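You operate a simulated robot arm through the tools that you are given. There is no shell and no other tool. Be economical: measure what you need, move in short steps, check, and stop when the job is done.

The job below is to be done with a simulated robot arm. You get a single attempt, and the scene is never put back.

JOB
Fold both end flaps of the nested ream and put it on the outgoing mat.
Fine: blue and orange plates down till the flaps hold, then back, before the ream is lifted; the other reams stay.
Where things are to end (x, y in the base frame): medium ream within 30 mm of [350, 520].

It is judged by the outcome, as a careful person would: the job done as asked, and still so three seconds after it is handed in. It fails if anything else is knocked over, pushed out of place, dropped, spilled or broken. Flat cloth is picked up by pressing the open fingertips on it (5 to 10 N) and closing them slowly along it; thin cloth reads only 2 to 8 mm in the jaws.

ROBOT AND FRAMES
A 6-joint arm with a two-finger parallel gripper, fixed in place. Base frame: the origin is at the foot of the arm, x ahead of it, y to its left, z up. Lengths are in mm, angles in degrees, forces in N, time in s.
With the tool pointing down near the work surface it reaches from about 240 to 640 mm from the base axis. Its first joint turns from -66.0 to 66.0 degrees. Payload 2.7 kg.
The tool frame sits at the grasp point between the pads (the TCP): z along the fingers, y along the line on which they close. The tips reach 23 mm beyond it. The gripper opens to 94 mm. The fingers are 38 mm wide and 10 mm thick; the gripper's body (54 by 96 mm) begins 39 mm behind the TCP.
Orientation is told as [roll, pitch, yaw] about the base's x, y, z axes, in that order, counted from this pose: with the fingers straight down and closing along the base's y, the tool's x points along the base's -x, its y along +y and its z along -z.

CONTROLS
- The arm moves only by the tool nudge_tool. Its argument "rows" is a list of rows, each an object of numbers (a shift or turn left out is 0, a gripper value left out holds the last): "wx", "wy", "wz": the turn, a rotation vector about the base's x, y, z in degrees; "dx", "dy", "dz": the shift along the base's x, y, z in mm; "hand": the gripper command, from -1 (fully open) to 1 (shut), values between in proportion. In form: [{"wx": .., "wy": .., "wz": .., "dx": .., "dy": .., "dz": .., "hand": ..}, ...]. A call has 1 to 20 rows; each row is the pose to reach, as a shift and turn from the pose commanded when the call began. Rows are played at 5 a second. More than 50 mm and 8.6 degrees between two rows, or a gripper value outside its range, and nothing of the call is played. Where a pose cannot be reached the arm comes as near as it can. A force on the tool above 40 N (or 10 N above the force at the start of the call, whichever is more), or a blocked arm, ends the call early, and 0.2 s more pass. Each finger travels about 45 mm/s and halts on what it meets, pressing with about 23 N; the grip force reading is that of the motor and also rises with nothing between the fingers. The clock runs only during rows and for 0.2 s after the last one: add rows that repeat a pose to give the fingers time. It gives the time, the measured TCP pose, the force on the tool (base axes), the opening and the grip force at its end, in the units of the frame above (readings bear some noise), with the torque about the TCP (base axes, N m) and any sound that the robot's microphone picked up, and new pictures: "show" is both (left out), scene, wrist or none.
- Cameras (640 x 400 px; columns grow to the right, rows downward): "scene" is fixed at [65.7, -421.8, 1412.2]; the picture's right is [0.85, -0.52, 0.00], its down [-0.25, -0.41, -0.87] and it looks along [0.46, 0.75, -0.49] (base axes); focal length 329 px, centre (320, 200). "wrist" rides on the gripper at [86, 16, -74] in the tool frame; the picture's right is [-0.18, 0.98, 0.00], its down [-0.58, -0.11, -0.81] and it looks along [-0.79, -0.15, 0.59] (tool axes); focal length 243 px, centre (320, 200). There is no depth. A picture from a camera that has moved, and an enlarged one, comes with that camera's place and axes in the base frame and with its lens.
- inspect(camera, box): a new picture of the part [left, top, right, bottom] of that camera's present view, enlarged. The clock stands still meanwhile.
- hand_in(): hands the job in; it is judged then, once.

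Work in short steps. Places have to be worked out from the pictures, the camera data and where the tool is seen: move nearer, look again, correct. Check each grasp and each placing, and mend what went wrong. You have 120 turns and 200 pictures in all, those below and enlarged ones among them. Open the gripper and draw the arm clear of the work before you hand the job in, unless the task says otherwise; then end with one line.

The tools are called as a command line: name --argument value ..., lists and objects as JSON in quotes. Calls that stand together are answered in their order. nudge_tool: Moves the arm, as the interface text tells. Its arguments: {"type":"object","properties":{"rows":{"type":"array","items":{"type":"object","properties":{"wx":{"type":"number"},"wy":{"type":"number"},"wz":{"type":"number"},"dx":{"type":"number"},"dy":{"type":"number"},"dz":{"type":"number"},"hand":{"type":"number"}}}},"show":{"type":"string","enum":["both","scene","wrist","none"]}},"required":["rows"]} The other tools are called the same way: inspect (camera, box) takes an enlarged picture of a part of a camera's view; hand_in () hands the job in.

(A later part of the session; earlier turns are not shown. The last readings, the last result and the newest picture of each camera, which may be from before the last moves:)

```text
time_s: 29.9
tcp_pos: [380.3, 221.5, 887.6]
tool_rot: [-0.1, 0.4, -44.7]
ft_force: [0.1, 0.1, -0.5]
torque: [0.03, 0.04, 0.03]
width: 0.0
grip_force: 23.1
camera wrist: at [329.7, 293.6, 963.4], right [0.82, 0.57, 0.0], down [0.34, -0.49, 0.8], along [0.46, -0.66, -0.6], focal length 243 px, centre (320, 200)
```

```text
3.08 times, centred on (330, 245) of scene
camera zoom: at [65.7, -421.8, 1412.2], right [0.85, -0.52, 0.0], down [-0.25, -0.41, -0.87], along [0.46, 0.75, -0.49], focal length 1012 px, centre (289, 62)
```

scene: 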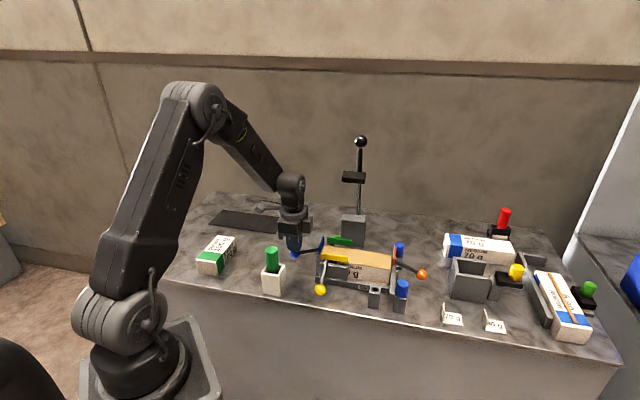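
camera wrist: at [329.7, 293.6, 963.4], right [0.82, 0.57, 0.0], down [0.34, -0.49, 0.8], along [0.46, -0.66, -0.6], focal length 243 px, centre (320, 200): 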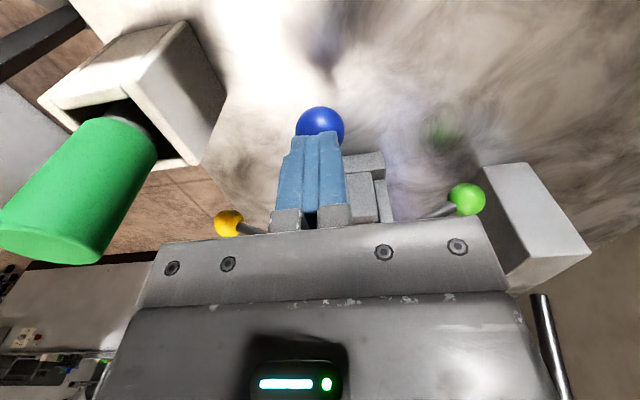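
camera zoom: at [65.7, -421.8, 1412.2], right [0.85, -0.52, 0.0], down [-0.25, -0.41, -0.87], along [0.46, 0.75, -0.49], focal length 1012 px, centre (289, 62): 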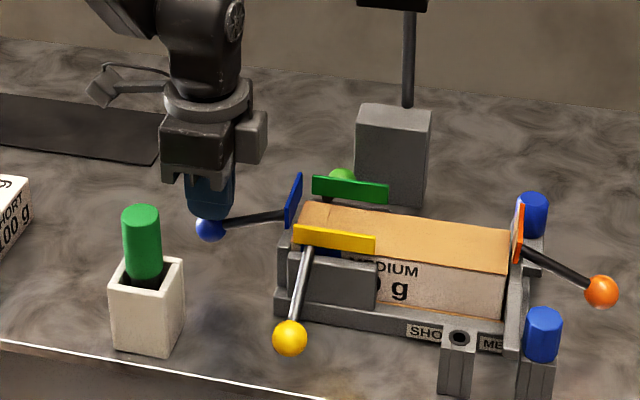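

The plate is back near vertical. I rise and check whether the blue-end flap stays down.

nudge_tool --rows '[{"dz": 30, "hand": 1}, {"dz": 65, "dx": 5, "dy": -5, "hand": 0.5}, {"dz": 95, "dx": 10, "dy": -10, "hand": -0.2}, {"dz": 95, "dx": 10, "dy": -10, "hand": -0.2}]' --show "none"

inspect --camera "wrist" --box '[240, 30, 440, 230]'

inspect --camera "scene" --box '[310, 220, 370, 270]'

```text
time_s: 30.9
tcp_pos: [389.3, 211.9, 985.9]
tool_rot: [-0.1, 0.4, -44.7]
ft_force: [0.2, -0.2, -0.4]
torque: [-0.01, 0.02, 0.01]
width: 56.7
grip_force: 0.0
```

```text
2.00 times, centred on (340, 130) of wrist
camera zoom: at [339.9, 285.2, 1061.8], right [0.82, 0.57, 0.0], down [0.34, -0.49, 0.8], along [0.46, -0.66, -0.6], focal length 485 px, centre (280, 340)
```

zoom: 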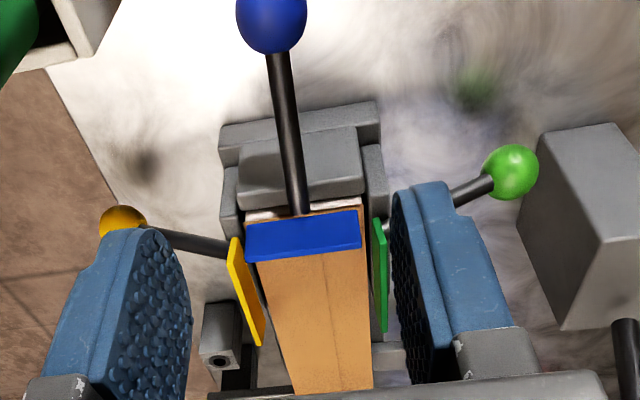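

```text
8.00 times, centred on (340, 245) of scene
camera zoom: at [65.7, -421.8, 1412.2], right [0.85, -0.52, 0.0], down [-0.25, -0.41, -0.87], along [0.46, 0.75, -0.49], focal length 2631 px, centre (160, -160)
```

zoom: 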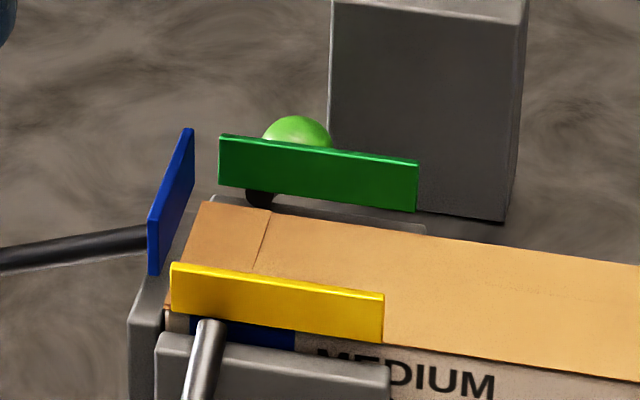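

The blue-end flap lies flat and holds with the plate back. Next the orange end: I rise and turn the tool half a turn (so the camera bracket stays outside the plate) while moving toward the orange side.

nudge_tool --rows '[{"wz": 8.4, "dx": 5, "dy": -5, "dz": 30, "hand": -0.2}, {"wz": 16.8, "dx": 15, "dy": -15, "dz": 55}, {"wz": 25.2, "dx": 25, "dy": -30, "dz": 70}, {"wz": 33.6, "dx": 35, "dy": -45, "dz": 75}, {"wz": 42, "dx": 50, "dy": -60, "dz": 75}, {"wz": 50.4, "dx": 65, "dy": -75, "dz": 75}, {"wz": 58.8, "dx": 80, "dy": -90, "dz": 75}, {"wz": 67.2, "dx": 95, "dy": -105, "dz": 75}, {"wz": 75.6, "dx": 110, "dy": -120, "dz": 75}, {"wz": 84, "dx": 125, "dy": -135, "dz": 75}, {"wz": 92.4, "dx": 140, "dy": -150, "dz": 75}, {"wz": 100.8, "dx": 150, "dy": -165, "dz": 75}]' --show "none"

nudge_tool --rows '[{"wz": 8.4, "dx": 5, "dy": -5}, {"wz": 16.8, "dx": 10, "dy": -10}, {"wz": 25.2, "dx": 15, "dy": -15}, {"wz": 33.6, "dx": 20, "dy": -20}, {"wz": 42, "dx": 25, "dy": -25}, {"wz": 50.4, "dx": 30, "dy": -30}, {"wz": 58.8, "dx": 35, "dy": -35}, {"wz": 67.2, "dx": 40, "dy": -40}, {"wz": 75.6, "dx": 45, "dy": -45}, {"wz": 79, "dx": 50, "dy": -50}, {"wz": 79, "dx": 50, "dy": -50}]'

```text
time_s: 33.5
tcp_pos: [539.8, 45.8, 1058.4]
tool_rot: [-0.1, 0.4, 56.2]
ft_force: [-0.3, 0.4, 0.2]
torque: [0.03, 0.0, -0.02]
width: 56.4
grip_force: 0.1
```

```text
time_s: 35.9
tcp_pos: [590.2, -4.5, 1059.1]
tool_rot: [0.0, 0.4, 135.1]
ft_force: [0.0, -0.4, -0.5]
torque: [0.03, -0.02, 0.02]
width: 56.5
grip_force: 0.0
camera wrist: at [638.2, -76.4, 1135.1], right [-0.82, -0.57, 0.0], down [-0.34, 0.49, 0.8], along [-0.45, 0.66, -0.6], focal length 243 px, centre (320, 200)
```

scene: 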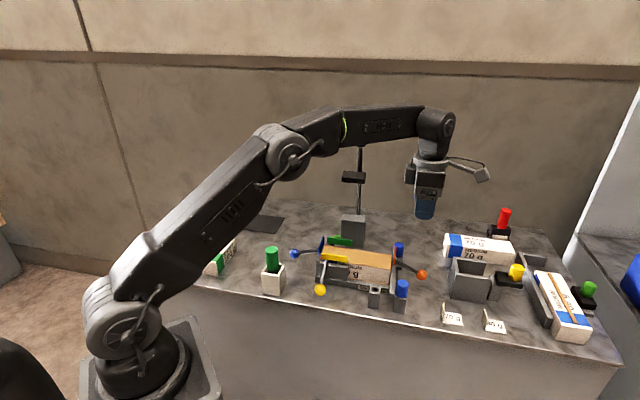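
wrist: 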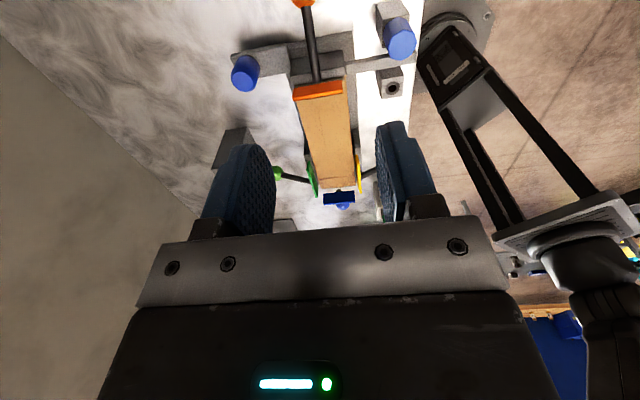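

The half turn worked. I descend above the orange ball and look.

nudge_tool --rows '[{"dx": 5, "dy": -2, "dz": -25, "hand": -0.2}, {"dx": 12, "dy": -4, "dz": -55}, {"dx": 18, "dy": -5, "dz": -85}, {"dx": 23, "dy": -6, "dz": -110}, {"dx": 24, "dy": -6.5, "dz": -129}, {"dx": 24, "dy": -6.5, "dz": -129}]'

inspect --camera "scene" --box '[340, 180, 500, 310]'

```text
time_s: 37.3
tcp_pos: [611.5, -8.9, 928.5]
tool_rot: [-0.1, 0.4, 135.1]
ft_force: [0.6, 0.2, -0.4]
torque: [0.02, -0.02, 0.03]
width: 56.2
grip_force: 0.1
camera wrist: at [660.3, -81.1, 1004.8], right [-0.82, -0.57, 0.0], down [-0.34, 0.49, 0.8], along [-0.45, 0.66, -0.6], focal length 243 px, centre (320, 200)
```

scene: 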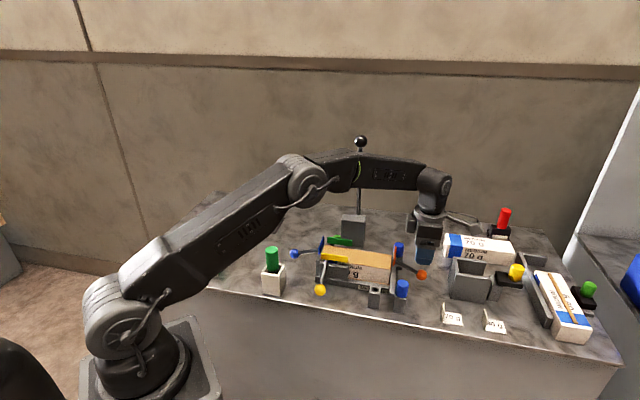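
wrist: 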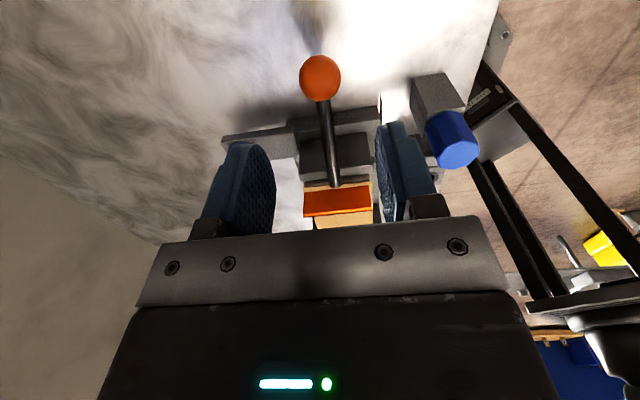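

```text
3.08 times, centred on (420, 245) of scene
camera zoom: at [65.7, -421.8, 1412.2], right [0.85, -0.52, 0.0], down [-0.25, -0.41, -0.87], along [0.46, 0.75, -0.49], focal length 1012 px, centre (12, 62)
```

zoom: 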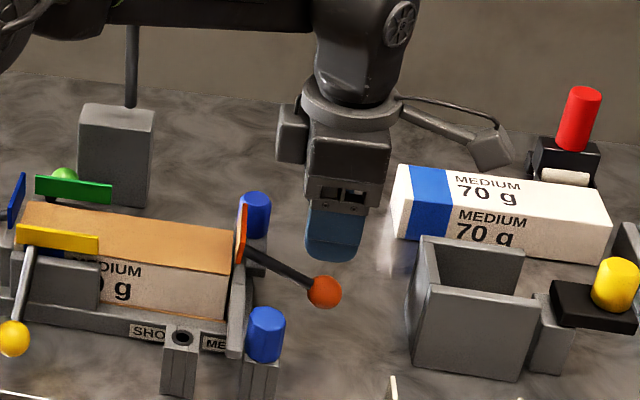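

Orange ball ≈(614.5,-13.8,845). I descend and grip it.

nudge_tool --rows '[{"dx": 3, "dy": -5, "dz": -20, "hand": -0.2}, {"dx": 3, "dy": -5, "dz": -45, "hand": -0.2}, {"dx": 3, "dy": -5, "dz": -65, "hand": -0.2}, {"dx": 3, "dy": -5, "dz": -83, "hand": -0.2}, {"dx": 3, "dy": -5, "dz": -83, "hand": 0.2}, {"dx": 3, "dy": -5, "dz": -83, "hand": 0.6}, {"dx": 3, "dy": -5, "dz": -83, "hand": 1}, {"dx": 3, "dy": -5, "dz": -83, "hand": 1}]'

```text
time_s: 39.1
tcp_pos: [614.8, -14.1, 844.3]
tool_rot: [0.1, 0.4, 134.9]
ft_force: [-11.7, -12.5, 1.8]
torque: [0.06, 0.06, -0.07]
width: 26.9
grip_force: 44.9
camera wrist: at [663.7, -85.4, 921.0], right [-0.82, -0.57, 0.0], down [-0.34, 0.49, 0.8], along [-0.45, 0.66, -0.6], focal length 243 px, centre (320, 200)
```

scene: 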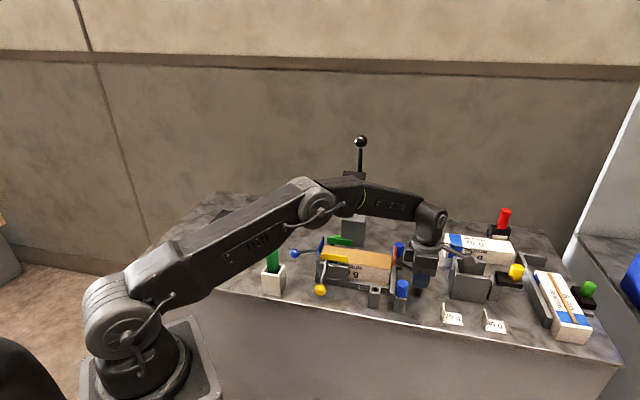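
wrist: 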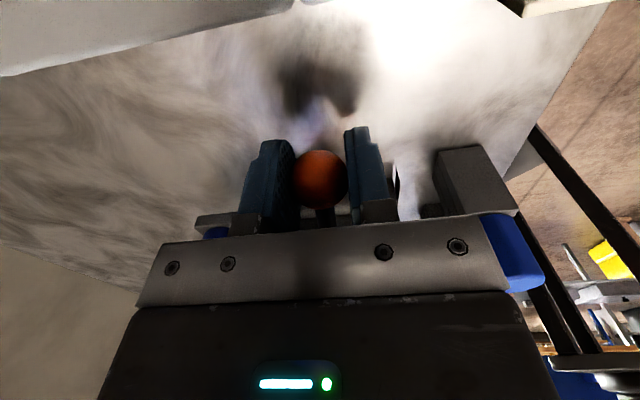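

Gripped. I swing the orange lever up the arc to about 38°.

nudge_tool --rows '[{"dx": 0.7, "dy": -2.5, "dz": 7, "hand": 1}, {"dx": 2, "dy": -4, "dz": 14, "hand": 1}, {"dx": 2.8, "dy": -4.8, "dz": 21, "hand": 1}, {"dx": 3.2, "dy": -5.2, "dz": 28, "hand": 1}, {"dx": 3.2, "dy": -5.2, "dz": 35, "hand": 1}, {"dx": 2.7, "dy": -4.7, "dz": 42.4, "hand": 1}, {"dx": 1.8, "dy": -3.8, "dz": 49.4, "hand": 1}, {"dx": 0.4, "dy": -2.4, "dz": 56.3, "hand": 1}, {"dx": -1.4, "dy": -0.6, "dz": 63, "hand": 1}, {"dx": -3.5, "dy": 1.5, "dz": 69.5, "hand": 1}, {"dx": -6.2, "dy": 4.2, "dz": 75.7, "hand": 1}, {"dx": -9, "dy": 7, "dz": 81.5, "hand": 1}]'

inspect --camera "scene" --box '[340, 180, 500, 310]'

```text
time_s: 41.7
tcp_pos: [609.5, -8.6, 928.1]
tool_rot: [-0.2, 0.8, 135.1]
ft_force: [18.5, -11.4, -4.3]
torque: [-0.96, -1.01, -0.01]
width: 27.1
grip_force: 44.5
camera wrist: at [657.6, -80.3, 1005.7], right [-0.82, -0.57, -0.01], down [-0.35, 0.49, 0.8], along [-0.45, 0.66, -0.6], focal length 243 px, centre (320, 200)
```

scene: 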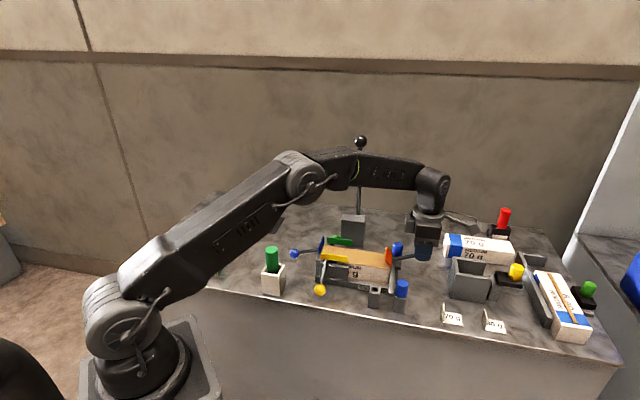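
wrist: 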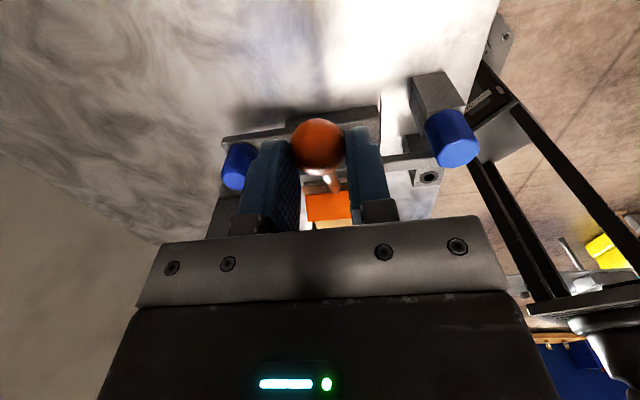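

```text
3.08 times, centred on (420, 245) of scene
camera zoom: at [66.3, -422.1, 1412.0], right [0.85, -0.52, 0.0], down [-0.25, -0.41, -0.87], along [0.46, 0.75, -0.49], focal length 1012 px, centre (12, 62)
```

zoom: 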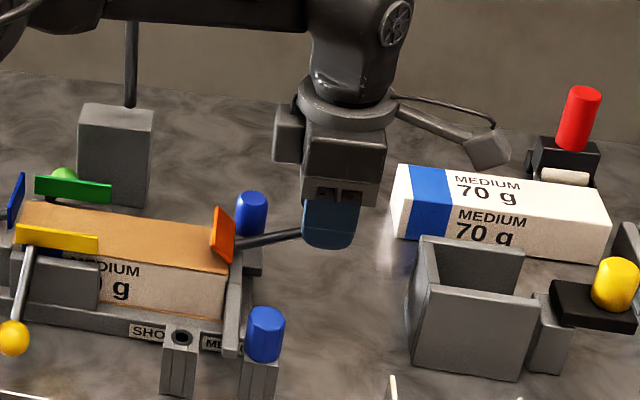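

The ball slipped again to the fingertips (ball ≈(613,-12,908), lever ≈23°) but the lever keeps its place. I re-grip lower and slightly outward, leaving slip room, and swing on to ~60°.

nudge_tool --rows '[{"hand": 0.2}, {"hand": 0.2}, {"dx": 5, "dy": -5, "dz": -15, "hand": 0.2}, {"dx": 8, "dy": -8, "dz": -32, "hand": 0.2}, {"dx": 8, "dy": -8, "dz": -32, "hand": 1}, {"dx": 8, "dy": -8, "dz": -32, "hand": 1}, {"dx": 8, "dy": -8, "dz": -32, "hand": 1}]' --show "wrist"

inspect --camera "scene" --box '[340, 180, 500, 310]'

```text
time_s: 43.3
tcp_pos: [615.8, -15.3, 895.3]
tool_rot: [-0.1, 0.5, 135.1]
ft_force: [3.6, 4.2, -2.2]
torque: [-0.13, -0.01, -0.03]
width: 26.8
grip_force: 45.4
camera wrist: at [664.7, -86.7, 970.7], right [-0.82, -0.57, 0.0], down [-0.34, 0.49, 0.8], along [-0.45, 0.66, -0.6], focal length 243 px, centre (320, 200)
```

wrist: 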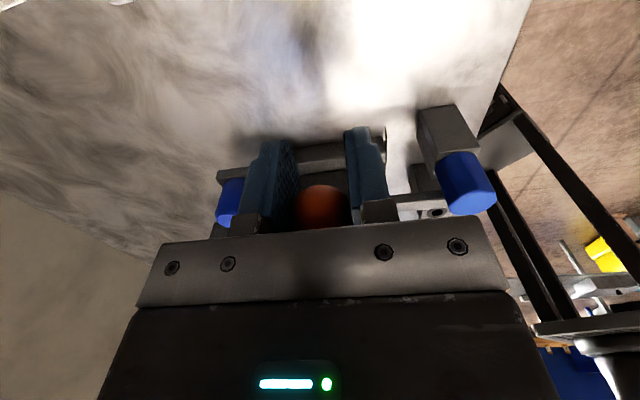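

```text
3.08 times, centred on (420, 245) of scene
camera zoom: at [65.9, -421.7, 1412.2], right [0.85, -0.52, 0.0], down [-0.25, -0.41, -0.87], along [0.46, 0.75, -0.49], focal length 1012 px, centre (12, 62)
```

zoom: 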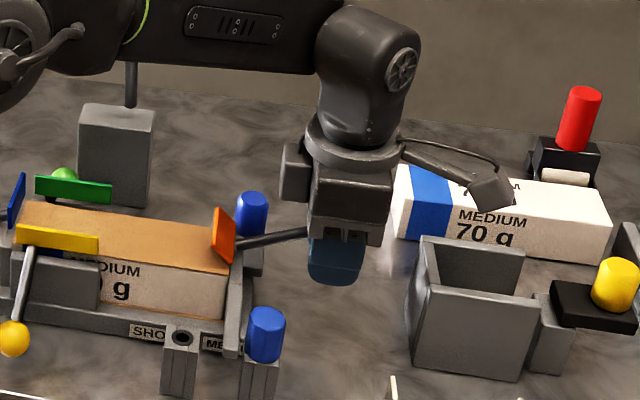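

nudge_tool --rows '[{"dx": -1.8, "dy": 1.8, "dz": 5, "hand": 1}, {"dx": -3.8, "dy": 3.8, "dz": 10, "hand": 1}, {"dx": -6, "dy": 6, "dz": 15, "hand": 1}, {"dx": -8.5, "dy": 8.5, "dz": 20, "hand": 1}, {"dx": -11.5, "dy": 11.5, "dz": 24.5, "hand": 1}, {"dx": -14.5, "dy": 14.5, "dz": 29, "hand": 1}, {"dx": -18, "dy": 18, "dz": 33, "hand": 1}, {"dx": -21.5, "dy": 21.5, "dz": 37, "hand": 1}, {"dx": -25, "dy": 25, "dz": 40, "hand": 1}]' --show "wrist"

inspect --camera "scene" --box '[340, 180, 500, 310]'

```text
time_s: 45.3
tcp_pos: [591.5, 10.1, 937.4]
tool_rot: [-0.4, 0.7, 135.0]
ft_force: [23.0, 3.4, -5.3]
torque: [-0.9, -0.6, 0.04]
width: 27.0
grip_force: 45.2
camera wrist: at [639.9, -62.5, 1014.3], right [-0.82, -0.57, -0.01], down [-0.35, 0.49, 0.8], along [-0.45, 0.66, -0.6], focal length 243 px, centre (320, 200)
```

wrist: 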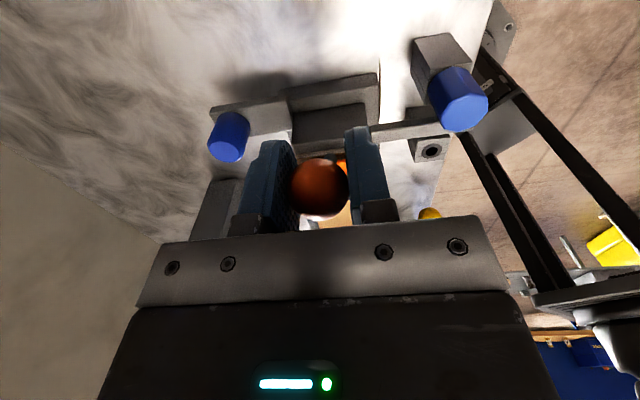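

```text
3.08 times, centred on (420, 245) of scene
camera zoom: at [66.5, -421.7, 1412.2], right [0.85, -0.52, 0.0], down [-0.25, -0.41, -0.87], along [0.46, 0.75, -0.49], focal length 1012 px, centre (12, 62)
```

zoom: 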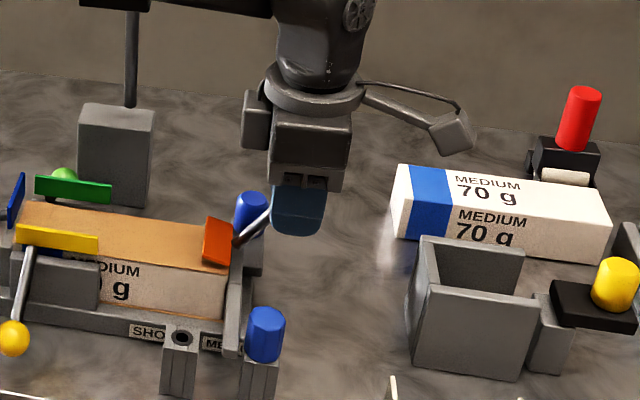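

The ball is still centred in the pads and the lever is at ≈57°. I continue toward the end stop at ≈70°.

nudge_tool --rows '[{"dx": -2, "dy": 2, "dz": 2, "hand": 1}, {"dx": -4, "dy": 4, "dz": 4, "hand": 1}, {"dx": -6, "dy": 6, "dz": 6, "hand": 1}, {"dx": -8, "dy": 8, "dz": 8, "hand": 1}, {"dx": -10, "dy": 10, "dz": 9, "hand": 1}, {"dx": -12, "dy": 12, "dz": 10, "hand": 1}]' --show "wrist"

inspect --camera "scene" --box '[340, 180, 500, 310]'

```text
time_s: 46.7
tcp_pos: [579.4, 21.0, 945.7]
tool_rot: [-0.3, 0.6, 135.1]
ft_force: [22.4, 0.9, -2.3]
torque: [-0.87, -0.78, 0.07]
width: 26.9
grip_force: 45.4
camera wrist: at [628.3, -50.8, 1022.7], right [-0.82, -0.57, -0.01], down [-0.34, 0.49, 0.8], along [-0.45, 0.66, -0.6], focal length 243 px, centre (320, 200)
```

wrist: 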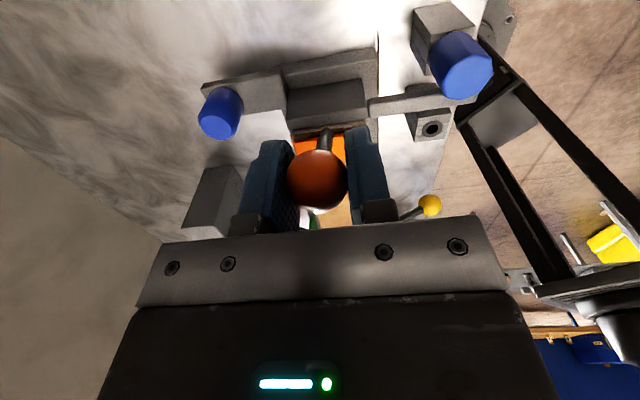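

```text
3.08 times, centred on (420, 245) of scene
camera zoom: at [66.4, -421.7, 1412.1], right [0.85, -0.52, 0.0], down [-0.25, -0.41, -0.87], along [0.46, 0.75, -0.49], focal length 1012 px, centre (12, 62)
```

zoom: 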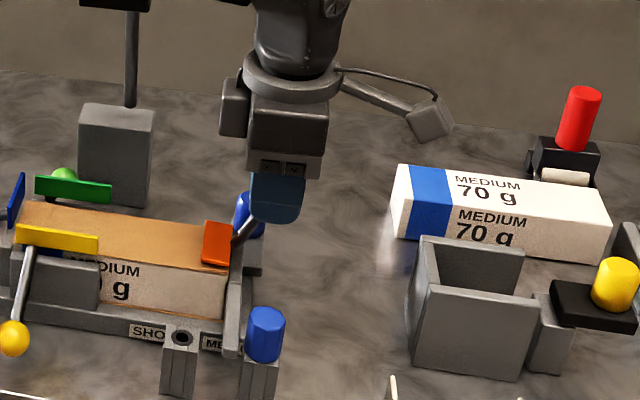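

The plate is nearly down, but grip is slipping; as before I switch to pushing: open, rise, close, go outside the ball.

nudge_tool --rows '[{"hand": 0.2}, {"hand": 0.2}, {"dz": 30, "hand": 0.2}, {"dx": 10, "dy": -10, "dz": 60, "hand": 1}, {"dx": 30, "dy": -30, "dz": 62, "hand": 1}, {"dx": 38, "dy": -38, "dz": 55, "hand": 1}, {"dx": 38, "dy": -38, "dz": 20, "hand": 1}, {"dx": 38, "dy": -38, "dz": 3, "hand": 1}, {"dx": 38, "dy": -38, "dz": 3, "hand": 1}]' --show "wrist"

inspect --camera "scene" --box '[340, 180, 500, 310]'

```text
time_s: 48.7
tcp_pos: [614.7, -16.9, 947.5]
tool_rot: [-0.1, 0.4, 135.0]
ft_force: [-0.1, -0.1, -0.1]
torque: [0.0, 0.02, 0.01]
width: 0.0
grip_force: 22.8
camera wrist: at [663.4, -88.2, 1023.9], right [-0.82, -0.57, 0.0], down [-0.34, 0.49, 0.8], along [-0.45, 0.66, -0.6], focal length 243 px, centre (320, 200)
```

wrist: 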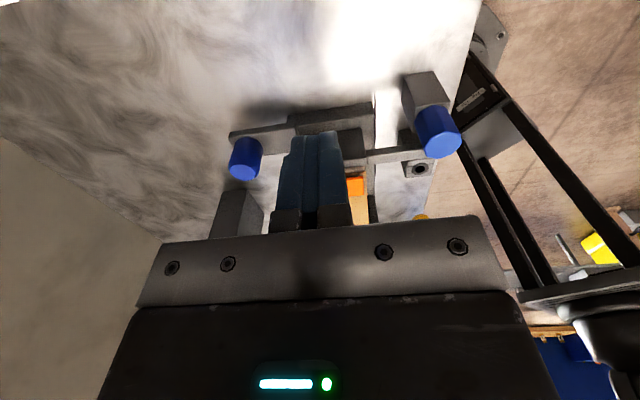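

```text
3.08 times, centred on (420, 245) of scene
camera zoom: at [65.7, -421.8, 1412.2], right [0.85, -0.52, 0.0], down [-0.25, -0.41, -0.87], along [0.46, 0.75, -0.49], focal length 1012 px, centre (12, 62)
```

zoom: 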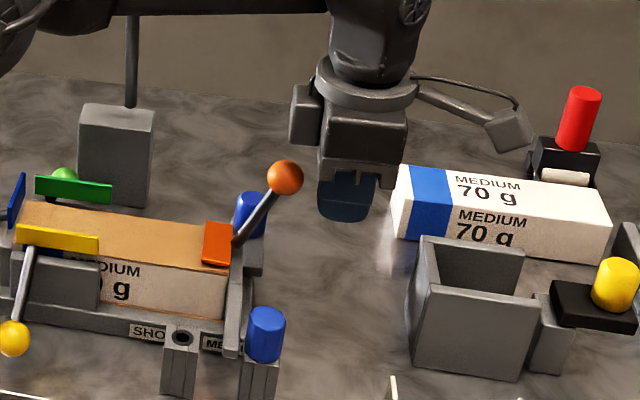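

Ball at ≈(583,19,951); I push inward slowly until the stop.

nudge_tool --rows '[{"dx": -5, "dy": 5.5, "hand": 1}, {"dx": -8, "dy": 9}, {"dx": -10, "dy": 11}, {"dx": -11, "dy": 12}, {"dx": -12, "dy": 13}, {"dx": -13, "dy": 14}, {"dx": -14, "dy": 15}, {"dx": -15, "dy": 16}, {"dx": -16, "dy": 17}, {"dx": -17, "dy": 18}, {"dx": -18, "dy": 19}, {"dx": -19, "dy": 20}]' --show "none"

inspect --camera "scene" --box '[340, 180, 500, 310]'

```text
time_s: 50.5
tcp_pos: [604.3, -4.0, 949.5]
tool_rot: [-0.5, 1.1, 134.8]
ft_force: [13.9, -5.7, -5.9]
torque: [-0.11, -0.05, -0.15]
width: 0.1
grip_force: 23.2
stopped in row 9: the force on the tool passed its limit at 42 N (the readings are from after the stop); the commanded pose is now the measured one
```

```text
3.08 times, centred on (420, 245) of scene
camera zoom: at [66.2, -421.9, 1412.1], right [0.85, -0.52, 0.0], down [-0.25, -0.41, -0.87], along [0.46, 0.75, -0.49], focal length 1012 px, centre (12, 62)
```

zoom: 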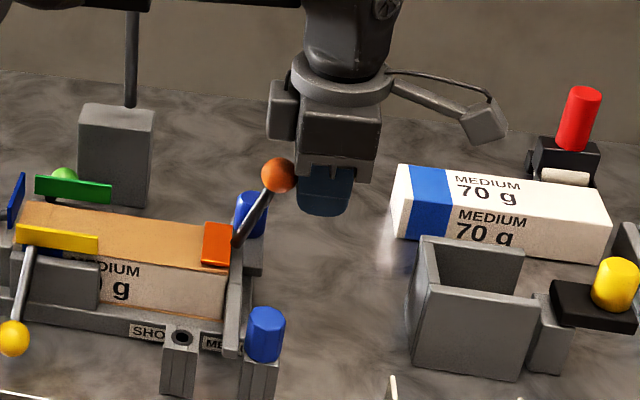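

Plate is down on its stop. I hold the press for about 4 s, as for blue.

nudge_tool --rows '[{"dx": -0.5, "dy": 0.5}, {"dx": -1, "dy": 1}, {"dx": -1, "dy": 1}, {"dx": -1, "dy": 1}, {"dx": -1, "dy": 1}, {"dx": -1, "dy": 1}, {"dx": -1, "dy": 1}, {"dx": -1, "dy": 1}, {"dx": -1, "dy": 1}, {"dx": -1, "dy": 1}, {"dx": -1, "dy": 1}, {"dx": -1, "dy": 1}, {"dx": -1, "dy": 1}, {"dx": -1, "dy": 1}, {"dx": -1, "dy": 1}, {"dx": -1, "dy": 1}, {"dx": -1, "dy": 1}, {"dx": -1, "dy": 1}, {"dx": -1, "dy": 1}, {"dx": -1, "dy": 1}]' --show "none"

```text
time_s: 54.7
tcp_pos: [602.2, -5.4, 950.2]
tool_rot: [-0.5, 1.2, 134.9]
ft_force: [25.4, -19.8, 2.9]
torque: [0.1, 0.13, -0.22]
width: 0.2
grip_force: 23.1
```

Held ~4 s at ~32 N. Now I back off, rise, open, and come down over the ball to swing it back.

nudge_tool --rows '[{"dx": 6, "dy": -6, "dz": 0, "hand": 1}, {"dx": 12, "dy": -10, "dz": 15, "hand": 1}, {"dx": 12, "dy": -10, "dz": 50, "hand": 0.2}, {"dx": 0, "dy": 2, "dz": 80, "hand": -0.2}, {"dx": -18, "dy": 22, "dz": 85, "hand": -0.2}, {"dx": -25, "dy": 30, "dz": 80, "hand": -0.2}, {"dx": -25, "dy": 30, "dz": 80, "hand": -0.2}]' --show "wrist"

inspect --camera "scene" --box '[340, 180, 500, 310]'

```text
time_s: 56.3
tcp_pos: [577.3, 27.3, 1029.4]
tool_rot: [-0.4, 0.8, 135.0]
ft_force: [0.6, 0.5, -0.4]
torque: [0.04, 0.03, -0.01]
width: 56.5
grip_force: 0.2
camera wrist: at [624.5, -44.6, 1106.1], right [-0.83, -0.56, -0.01], down [-0.35, 0.49, 0.8], along [-0.45, 0.66, -0.6], focal length 243 px, centre (320, 200)
```

wrist: 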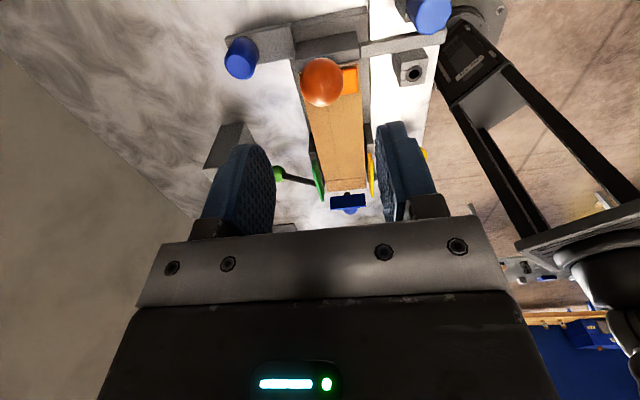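

```text
3.08 times, centred on (420, 245) of scene
camera zoom: at [65.7, -421.8, 1412.2], right [0.85, -0.52, 0.0], down [-0.25, -0.41, -0.87], along [0.46, 0.75, -0.49], focal length 1012 px, centre (12, 62)
```

zoom: 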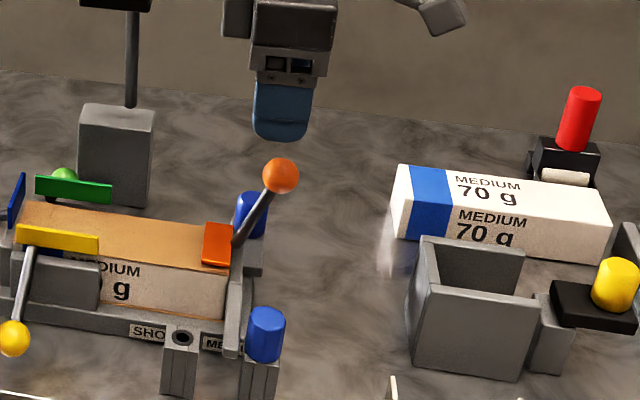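

Ball at (580,21,952). I descend with the grip slightly inward/above its centre (slip room) and close.

nudge_tool --rows '[{"dx": -2.7, "dy": -0.6, "dz": -25, "hand": -0.2}, {"dx": -2.7, "dy": -0.6, "dz": -50, "hand": -0.2}, {"dx": -2.7, "dy": -0.6, "dz": -71, "hand": -0.2}, {"dx": -2.7, "dy": -0.6, "dz": -71, "hand": 0.3}, {"dx": -2.7, "dy": -0.6, "dz": -71, "hand": 1}, {"dx": -2.7, "dy": -0.6, "dz": -71, "hand": 1}, {"dx": -2.7, "dy": -0.6, "dz": -71, "hand": 1}]' --show "none"

nudge_tool --rows '[{"dx": 5, "dy": -5, "dz": -2, "hand": 1}, {"dx": 9.7, "dy": -9.7, "dz": -5.4, "hand": 1}, {"dx": 14, "dy": -14, "dz": -9.2, "hand": 1}, {"dx": 18, "dy": -18, "dz": -13.6, "hand": 1}, {"dx": 21.6, "dy": -21.6, "dz": -18.4, "hand": 1}, {"dx": 25, "dy": -25, "dz": -23.6, "hand": 1}, {"dx": 28, "dy": -28, "dz": -29.3, "hand": 1}, {"dx": 30.8, "dy": -30.8, "dz": -35.3, "hand": 1}, {"dx": 33, "dy": -33, "dz": -42, "hand": 1}, {"dx": 35, "dy": -35, "dz": -48, "hand": 1}]' --show "wrist"

inspect --camera "scene" --box '[340, 180, 500, 310]'

```text
time_s: 57.9
tcp_pos: [573.0, 28.1, 959.3]
tool_rot: [-0.4, 0.8, 134.9]
ft_force: [1.1, 1.1, -2.6]
torque: [-0.08, -0.06, 0.03]
width: 27.5
grip_force: 45.1
```

```text
time_s: 60.1
tcp_pos: [608.7, -7.5, 912.9]
tool_rot: [-0.5, 1.1, 135.0]
ft_force: [4.3, 1.4, 18.3]
torque: [0.74, 0.82, 0.05]
width: 27.1
grip_force: 44.9
camera wrist: at [655.9, -78.9, 989.5], right [-0.83, -0.56, -0.01], down [-0.35, 0.49, 0.8], along [-0.44, 0.66, -0.6], focal length 243 px, centre (320, 200)
```

wrist: 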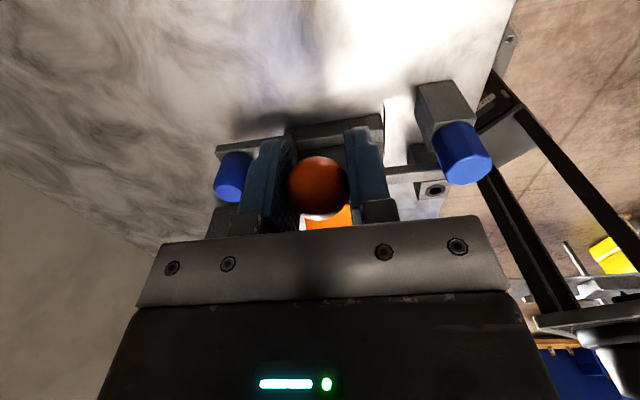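

```text
3.08 times, centred on (420, 245) of scene
camera zoom: at [65.5, -421.8, 1412.2], right [0.85, -0.52, 0.0], down [-0.25, -0.41, -0.87], along [0.46, 0.75, -0.49], focal length 1012 px, centre (12, 62)
```

zoom: 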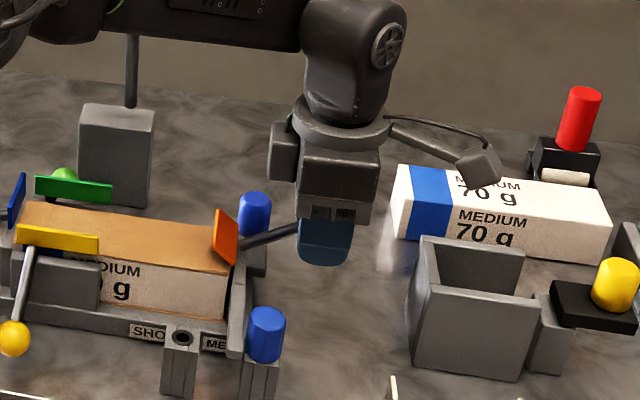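

Ball still well held (lever ≈30°). I continue down the arc to its original resting angle.

nudge_tool --rows '[{"dx": 2.3, "dy": -2.3, "dz": -6.5, "hand": 1}, {"dx": 4.2, "dy": -4.2, "dz": -13, "hand": 1}, {"dx": 5.8, "dy": -5.8, "dz": -20, "hand": 1}, {"dx": 6.9, "dy": -6.9, "dz": -27, "hand": 1}, {"dx": 7.5, "dy": -7.5, "dz": -34, "hand": 1}, {"dx": 7.7, "dy": -7.7, "dz": -41, "hand": 1}, {"dx": 7.5, "dy": -7.5, "dz": -48, "hand": 1}, {"dx": 6.9, "dy": -6.9, "dz": -55, "hand": 1}, {"dx": 5.8, "dy": -5.8, "dz": -62, "hand": 1}, {"dx": 4.6, "dy": -4.6, "dz": -68, "hand": 1}, {"dx": 3.8, "dy": -3.8, "dz": -73, "hand": 1}]' --show "wrist"

inspect --camera "scene" --box '[340, 180, 500, 310]'

```text
time_s: 62.5
tcp_pos: [613.7, -12.9, 838.7]
tool_rot: [-0.3, 1.1, 134.9]
ft_force: [5.5, -8.3, 13.4]
torque: [0.99, 0.94, 0.0]
width: 27.2
grip_force: 45.0
camera wrist: at [661.3, -84.0, 915.5], right [-0.83, -0.56, -0.01], down [-0.35, 0.49, 0.8], along [-0.44, 0.66, -0.6], focal length 243 px, centre (320, 200)
```

wrist: 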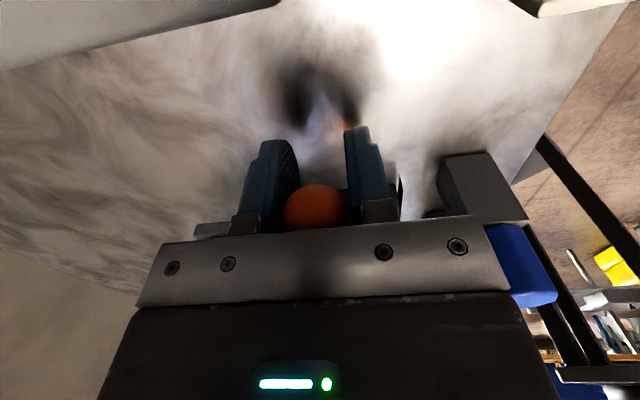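

```text
3.08 times, centred on (420, 245) of scene
camera zoom: at [65.6, -422.0, 1412.1], right [0.85, -0.52, 0.0], down [-0.25, -0.41, -0.87], along [0.46, 0.75, -0.49], focal length 1012 px, centre (12, 62)
```

zoom: 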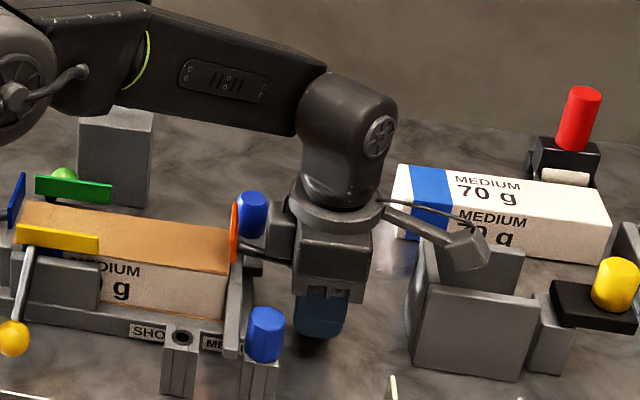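

The plate is close to upright; the ball slid up in the pads a bit. I release, rise, close and press it the last ~10 mm from above, as with blue.

nudge_tool --rows '[{"hand": 0.2}, {"hand": 0.1}, {"dz": 25, "hand": 0.1}, {"dz": 60, "hand": 0.1}, {"dz": 72, "hand": 1}, {"dz": 72, "hand": 1}, {"dx": 1, "dy": -1, "dz": 60, "hand": 1}, {"dx": 1, "dy": -1, "dz": 52, "hand": 1}, {"dx": 1, "dy": -1, "dz": 47, "hand": 1}, {"dx": 1, "dy": -1, "dz": 44, "hand": 1}]' --show "none"

nudge_tool --rows '[{"dz": 30}, {"dz": 70}, {"dz": 110, "dx": -15, "dy": 15, "hand": 0.2}, {"dz": 130, "dx": -35, "dy": 35, "hand": -0.4}, {"dz": 130, "dx": -45, "dy": 45, "hand": -0.4}]' --show "wrist"

inspect --camera "scene" --box '[310, 210, 430, 310]'

```text
time_s: 64.7
tcp_pos: [616.3, -12.4, 882.4]
tool_rot: [-0.5, 1.0, 135.0]
ft_force: [0.1, -0.3, 4.3]
torque: [0.03, 0.0, -0.04]
width: 0.1
grip_force: 22.4
```

```text
time_s: 65.9
tcp_pos: [566.0, 31.5, 1014.3]
tool_rot: [-0.3, 0.9, 134.9]
ft_force: [-0.3, -1.0, -0.7]
torque: [0.01, 0.05, 0.01]
width: 65.7
grip_force: 0.2
camera wrist: at [613.7, -40.4, 1090.3], right [-0.83, -0.56, -0.01], down [-0.35, 0.49, 0.8], along [-0.45, 0.66, -0.6], focal length 243 px, centre (320, 200)
```

wrist: 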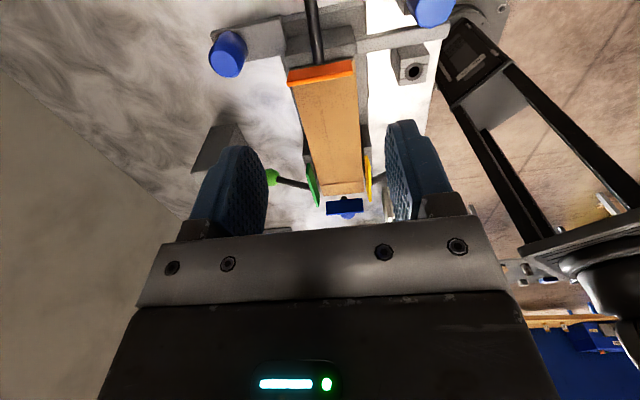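

```text
4.00 times, centred on (370, 260) of scene
camera zoom: at [65.7, -421.8, 1412.2], right [0.85, -0.52, 0.0], down [-0.25, -0.41, -0.87], along [0.46, 0.75, -0.49], focal length 1315 px, centre (120, -40)
```

zoom: 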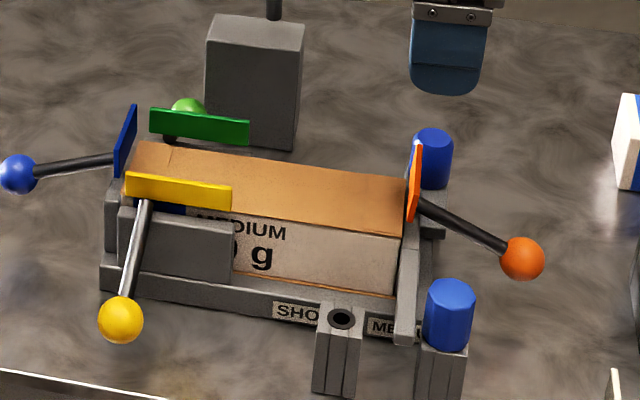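

Both plates are back. I zoom on both ends to check the flaps hold.

inspect --camera "scene" --box '[375, 235, 425, 275]'

inspect --camera "wrist" --box '[260, 30, 420, 230]'

inspect --camera "scene" --box '[315, 225, 365, 275]'

```text
10.00 times, centred on (400, 255) of scene
camera zoom: at [65.7, -421.8, 1412.2], right [0.85, -0.52, 0.0], down [-0.25, -0.41, -0.87], along [0.46, 0.75, -0.49], focal length 3288 px, centre (-480, -350)
```

zoom: 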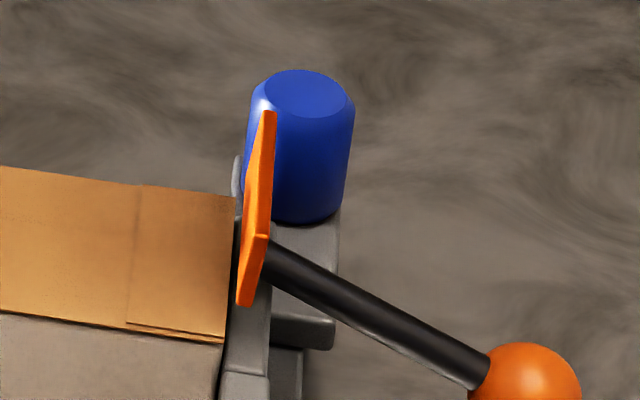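

```text
2.00 times, centred on (340, 130) of wrist
camera zoom: at [613.7, -40.4, 1090.3], right [-0.83, -0.56, -0.01], down [-0.35, 0.49, 0.8], along [-0.45, 0.66, -0.6], focal length 485 px, centre (280, 340)
```

zoom: 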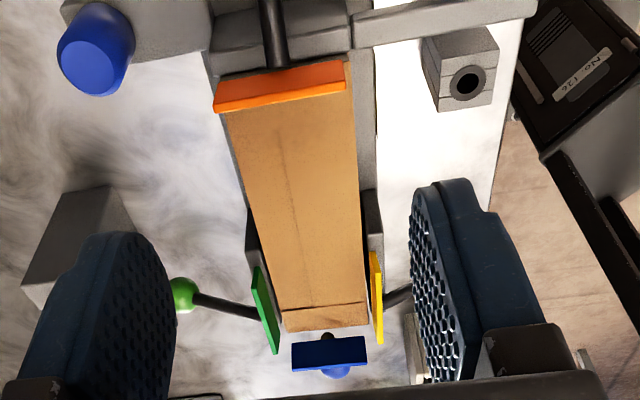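

```text
8.00 times, centred on (340, 250) of scene
camera zoom: at [65.7, -421.8, 1412.2], right [0.85, -0.52, 0.0], down [-0.25, -0.41, -0.87], along [0.46, 0.75, -0.49], focal length 2631 px, centre (160, -200)
```

zoom: 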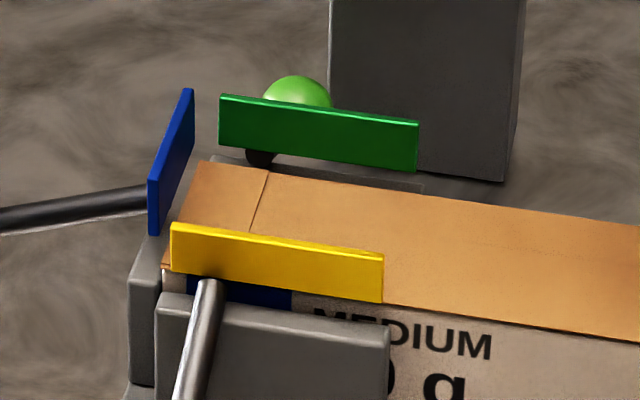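

Both flaps lie flat at both ends (seam lines visible, edges down). Ream axis x+y≈602, ends at x−y≈265…520; side blocks end at x−y≈372, so I'll grip at x−y≈416, i.e. (509,93). I move above it and open.

nudge_tool --rows '[{"dx": -20, "dy": 20, "dz": 0, "hand": -0.7}, {"dx": -40, "dy": 42, "dz": -10, "wy": -0.8, "wx": 0.3, "hand": -0.7}, {"dx": -57, "dy": 61.5, "dz": -30, "wy": -0.8, "wx": 0.3, "hand": -0.7}, {"dx": -57, "dy": 61.5, "dz": -54, "wy": -0.8, "wx": 0.3, "hand": -0.7}, {"dx": -57, "dy": 61.5, "dz": -54, "wy": -0.8, "wx": 0.3, "hand": -0.7}]'

inspect --camera "scene" --box '[300, 190, 440, 300]'

```text
time_s: 67.1
tcp_pos: [512.3, 95.0, 956.0]
tool_rot: [-1.2, 1.2, 134.9]
ft_force: [-0.1, 0.0, 0.6]
torque: [-0.04, -0.02, 0.03]
width: 79.7
grip_force: 0.1
camera wrist: at [559.4, 22.4, 1033.2], right [-0.83, -0.56, -0.02], down [-0.36, 0.49, 0.8], along [-0.44, 0.67, -0.61], focal length 243 px, centre (320, 200)
```

scene: 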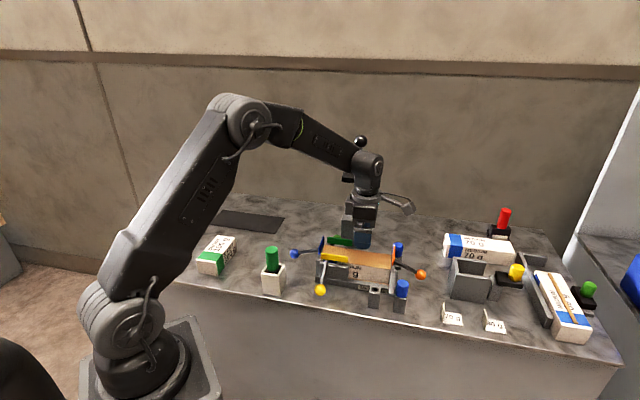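
wrist: 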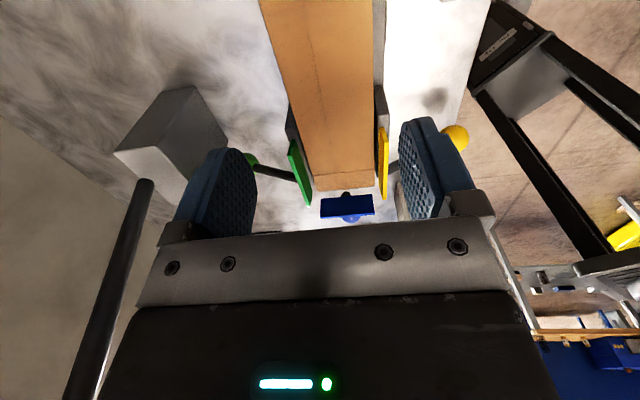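

```text
3.64 times, centred on (370, 245) of scene
camera zoom: at [65.7, -421.8, 1412.2], right [0.85, -0.52, 0.0], down [-0.25, -0.41, -0.87], along [0.46, 0.75, -0.49], focal length 1196 px, centre (138, 36)
```

zoom: 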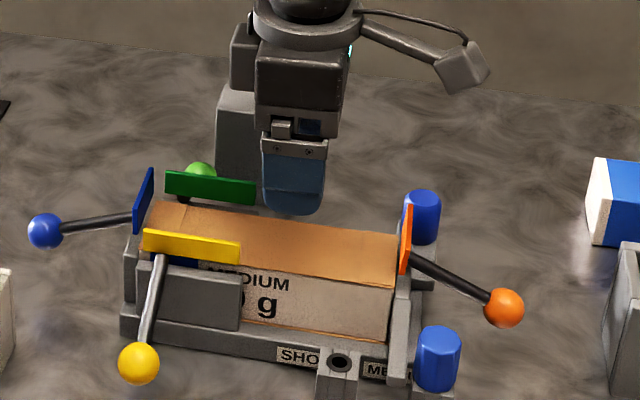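

Tool is ~5 mm off the ream's axis and slightly tilted; I correct both, shift a hair toward the orange side to clear the side plates, and descend with the force guard.

nudge_tool --rows '[{"dx": -0.5, "dy": -5.5, "dz": -10, "wy": 1.7, "hand": -0.7}, {"dx": -0.5, "dy": -5.5, "dz": -30, "wy": 1.7}, {"dx": -0.5, "dy": -5.5, "dz": -50, "wy": 1.7}, {"dx": -0.5, "dy": -5.5, "dz": -60, "wy": 1.7}, {"dx": -0.5, "dy": -5.5, "dz": -60, "wy": 1.7}]'

inspect --camera "scene" --box '[300, 190, 440, 300]'

```text
time_s: 68.3
tcp_pos: [512.5, 89.2, 898.6]
tool_rot: [0.1, 0.1, 135.0]
ft_force: [0.1, 1.2, 0.6]
torque: [-0.01, 0.02, -0.02]
width: 80.3
grip_force: 0.1
camera wrist: at [561.3, 16.6, 973.9], right [-0.83, -0.56, 0.0], down [-0.33, 0.49, 0.81], along [-0.46, 0.66, -0.59], focal length 243 px, centre (320, 200)
```

scene: 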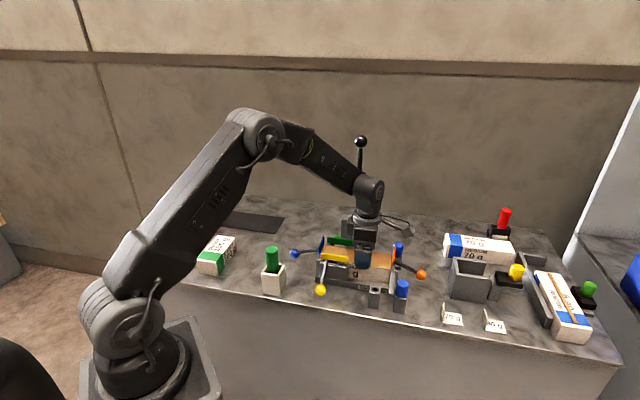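
wrist: 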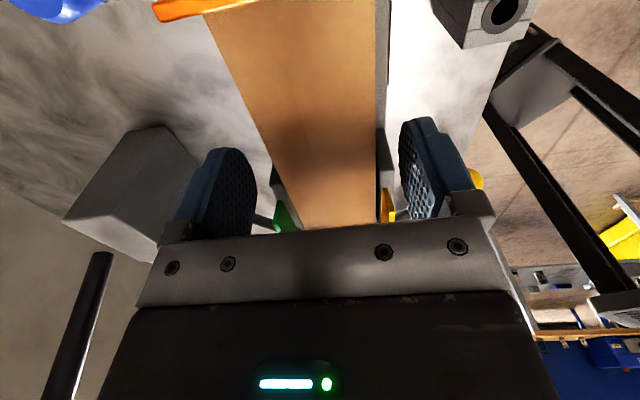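

```text
3.64 times, centred on (370, 245) of scene
camera zoom: at [65.7, -421.8, 1412.2], right [0.85, -0.52, 0.0], down [-0.25, -0.41, -0.87], along [0.46, 0.75, -0.49], focal length 1196 px, centre (138, 36)
```

zoom: 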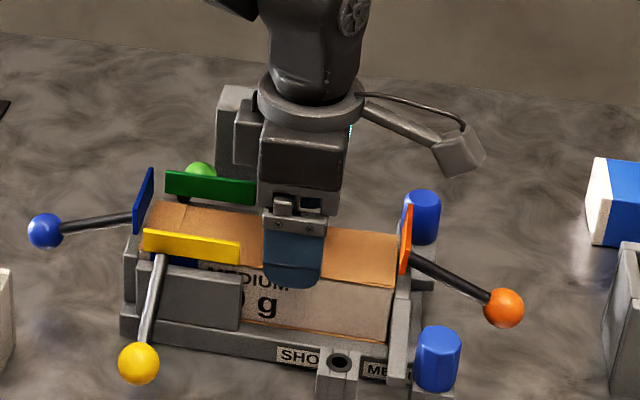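

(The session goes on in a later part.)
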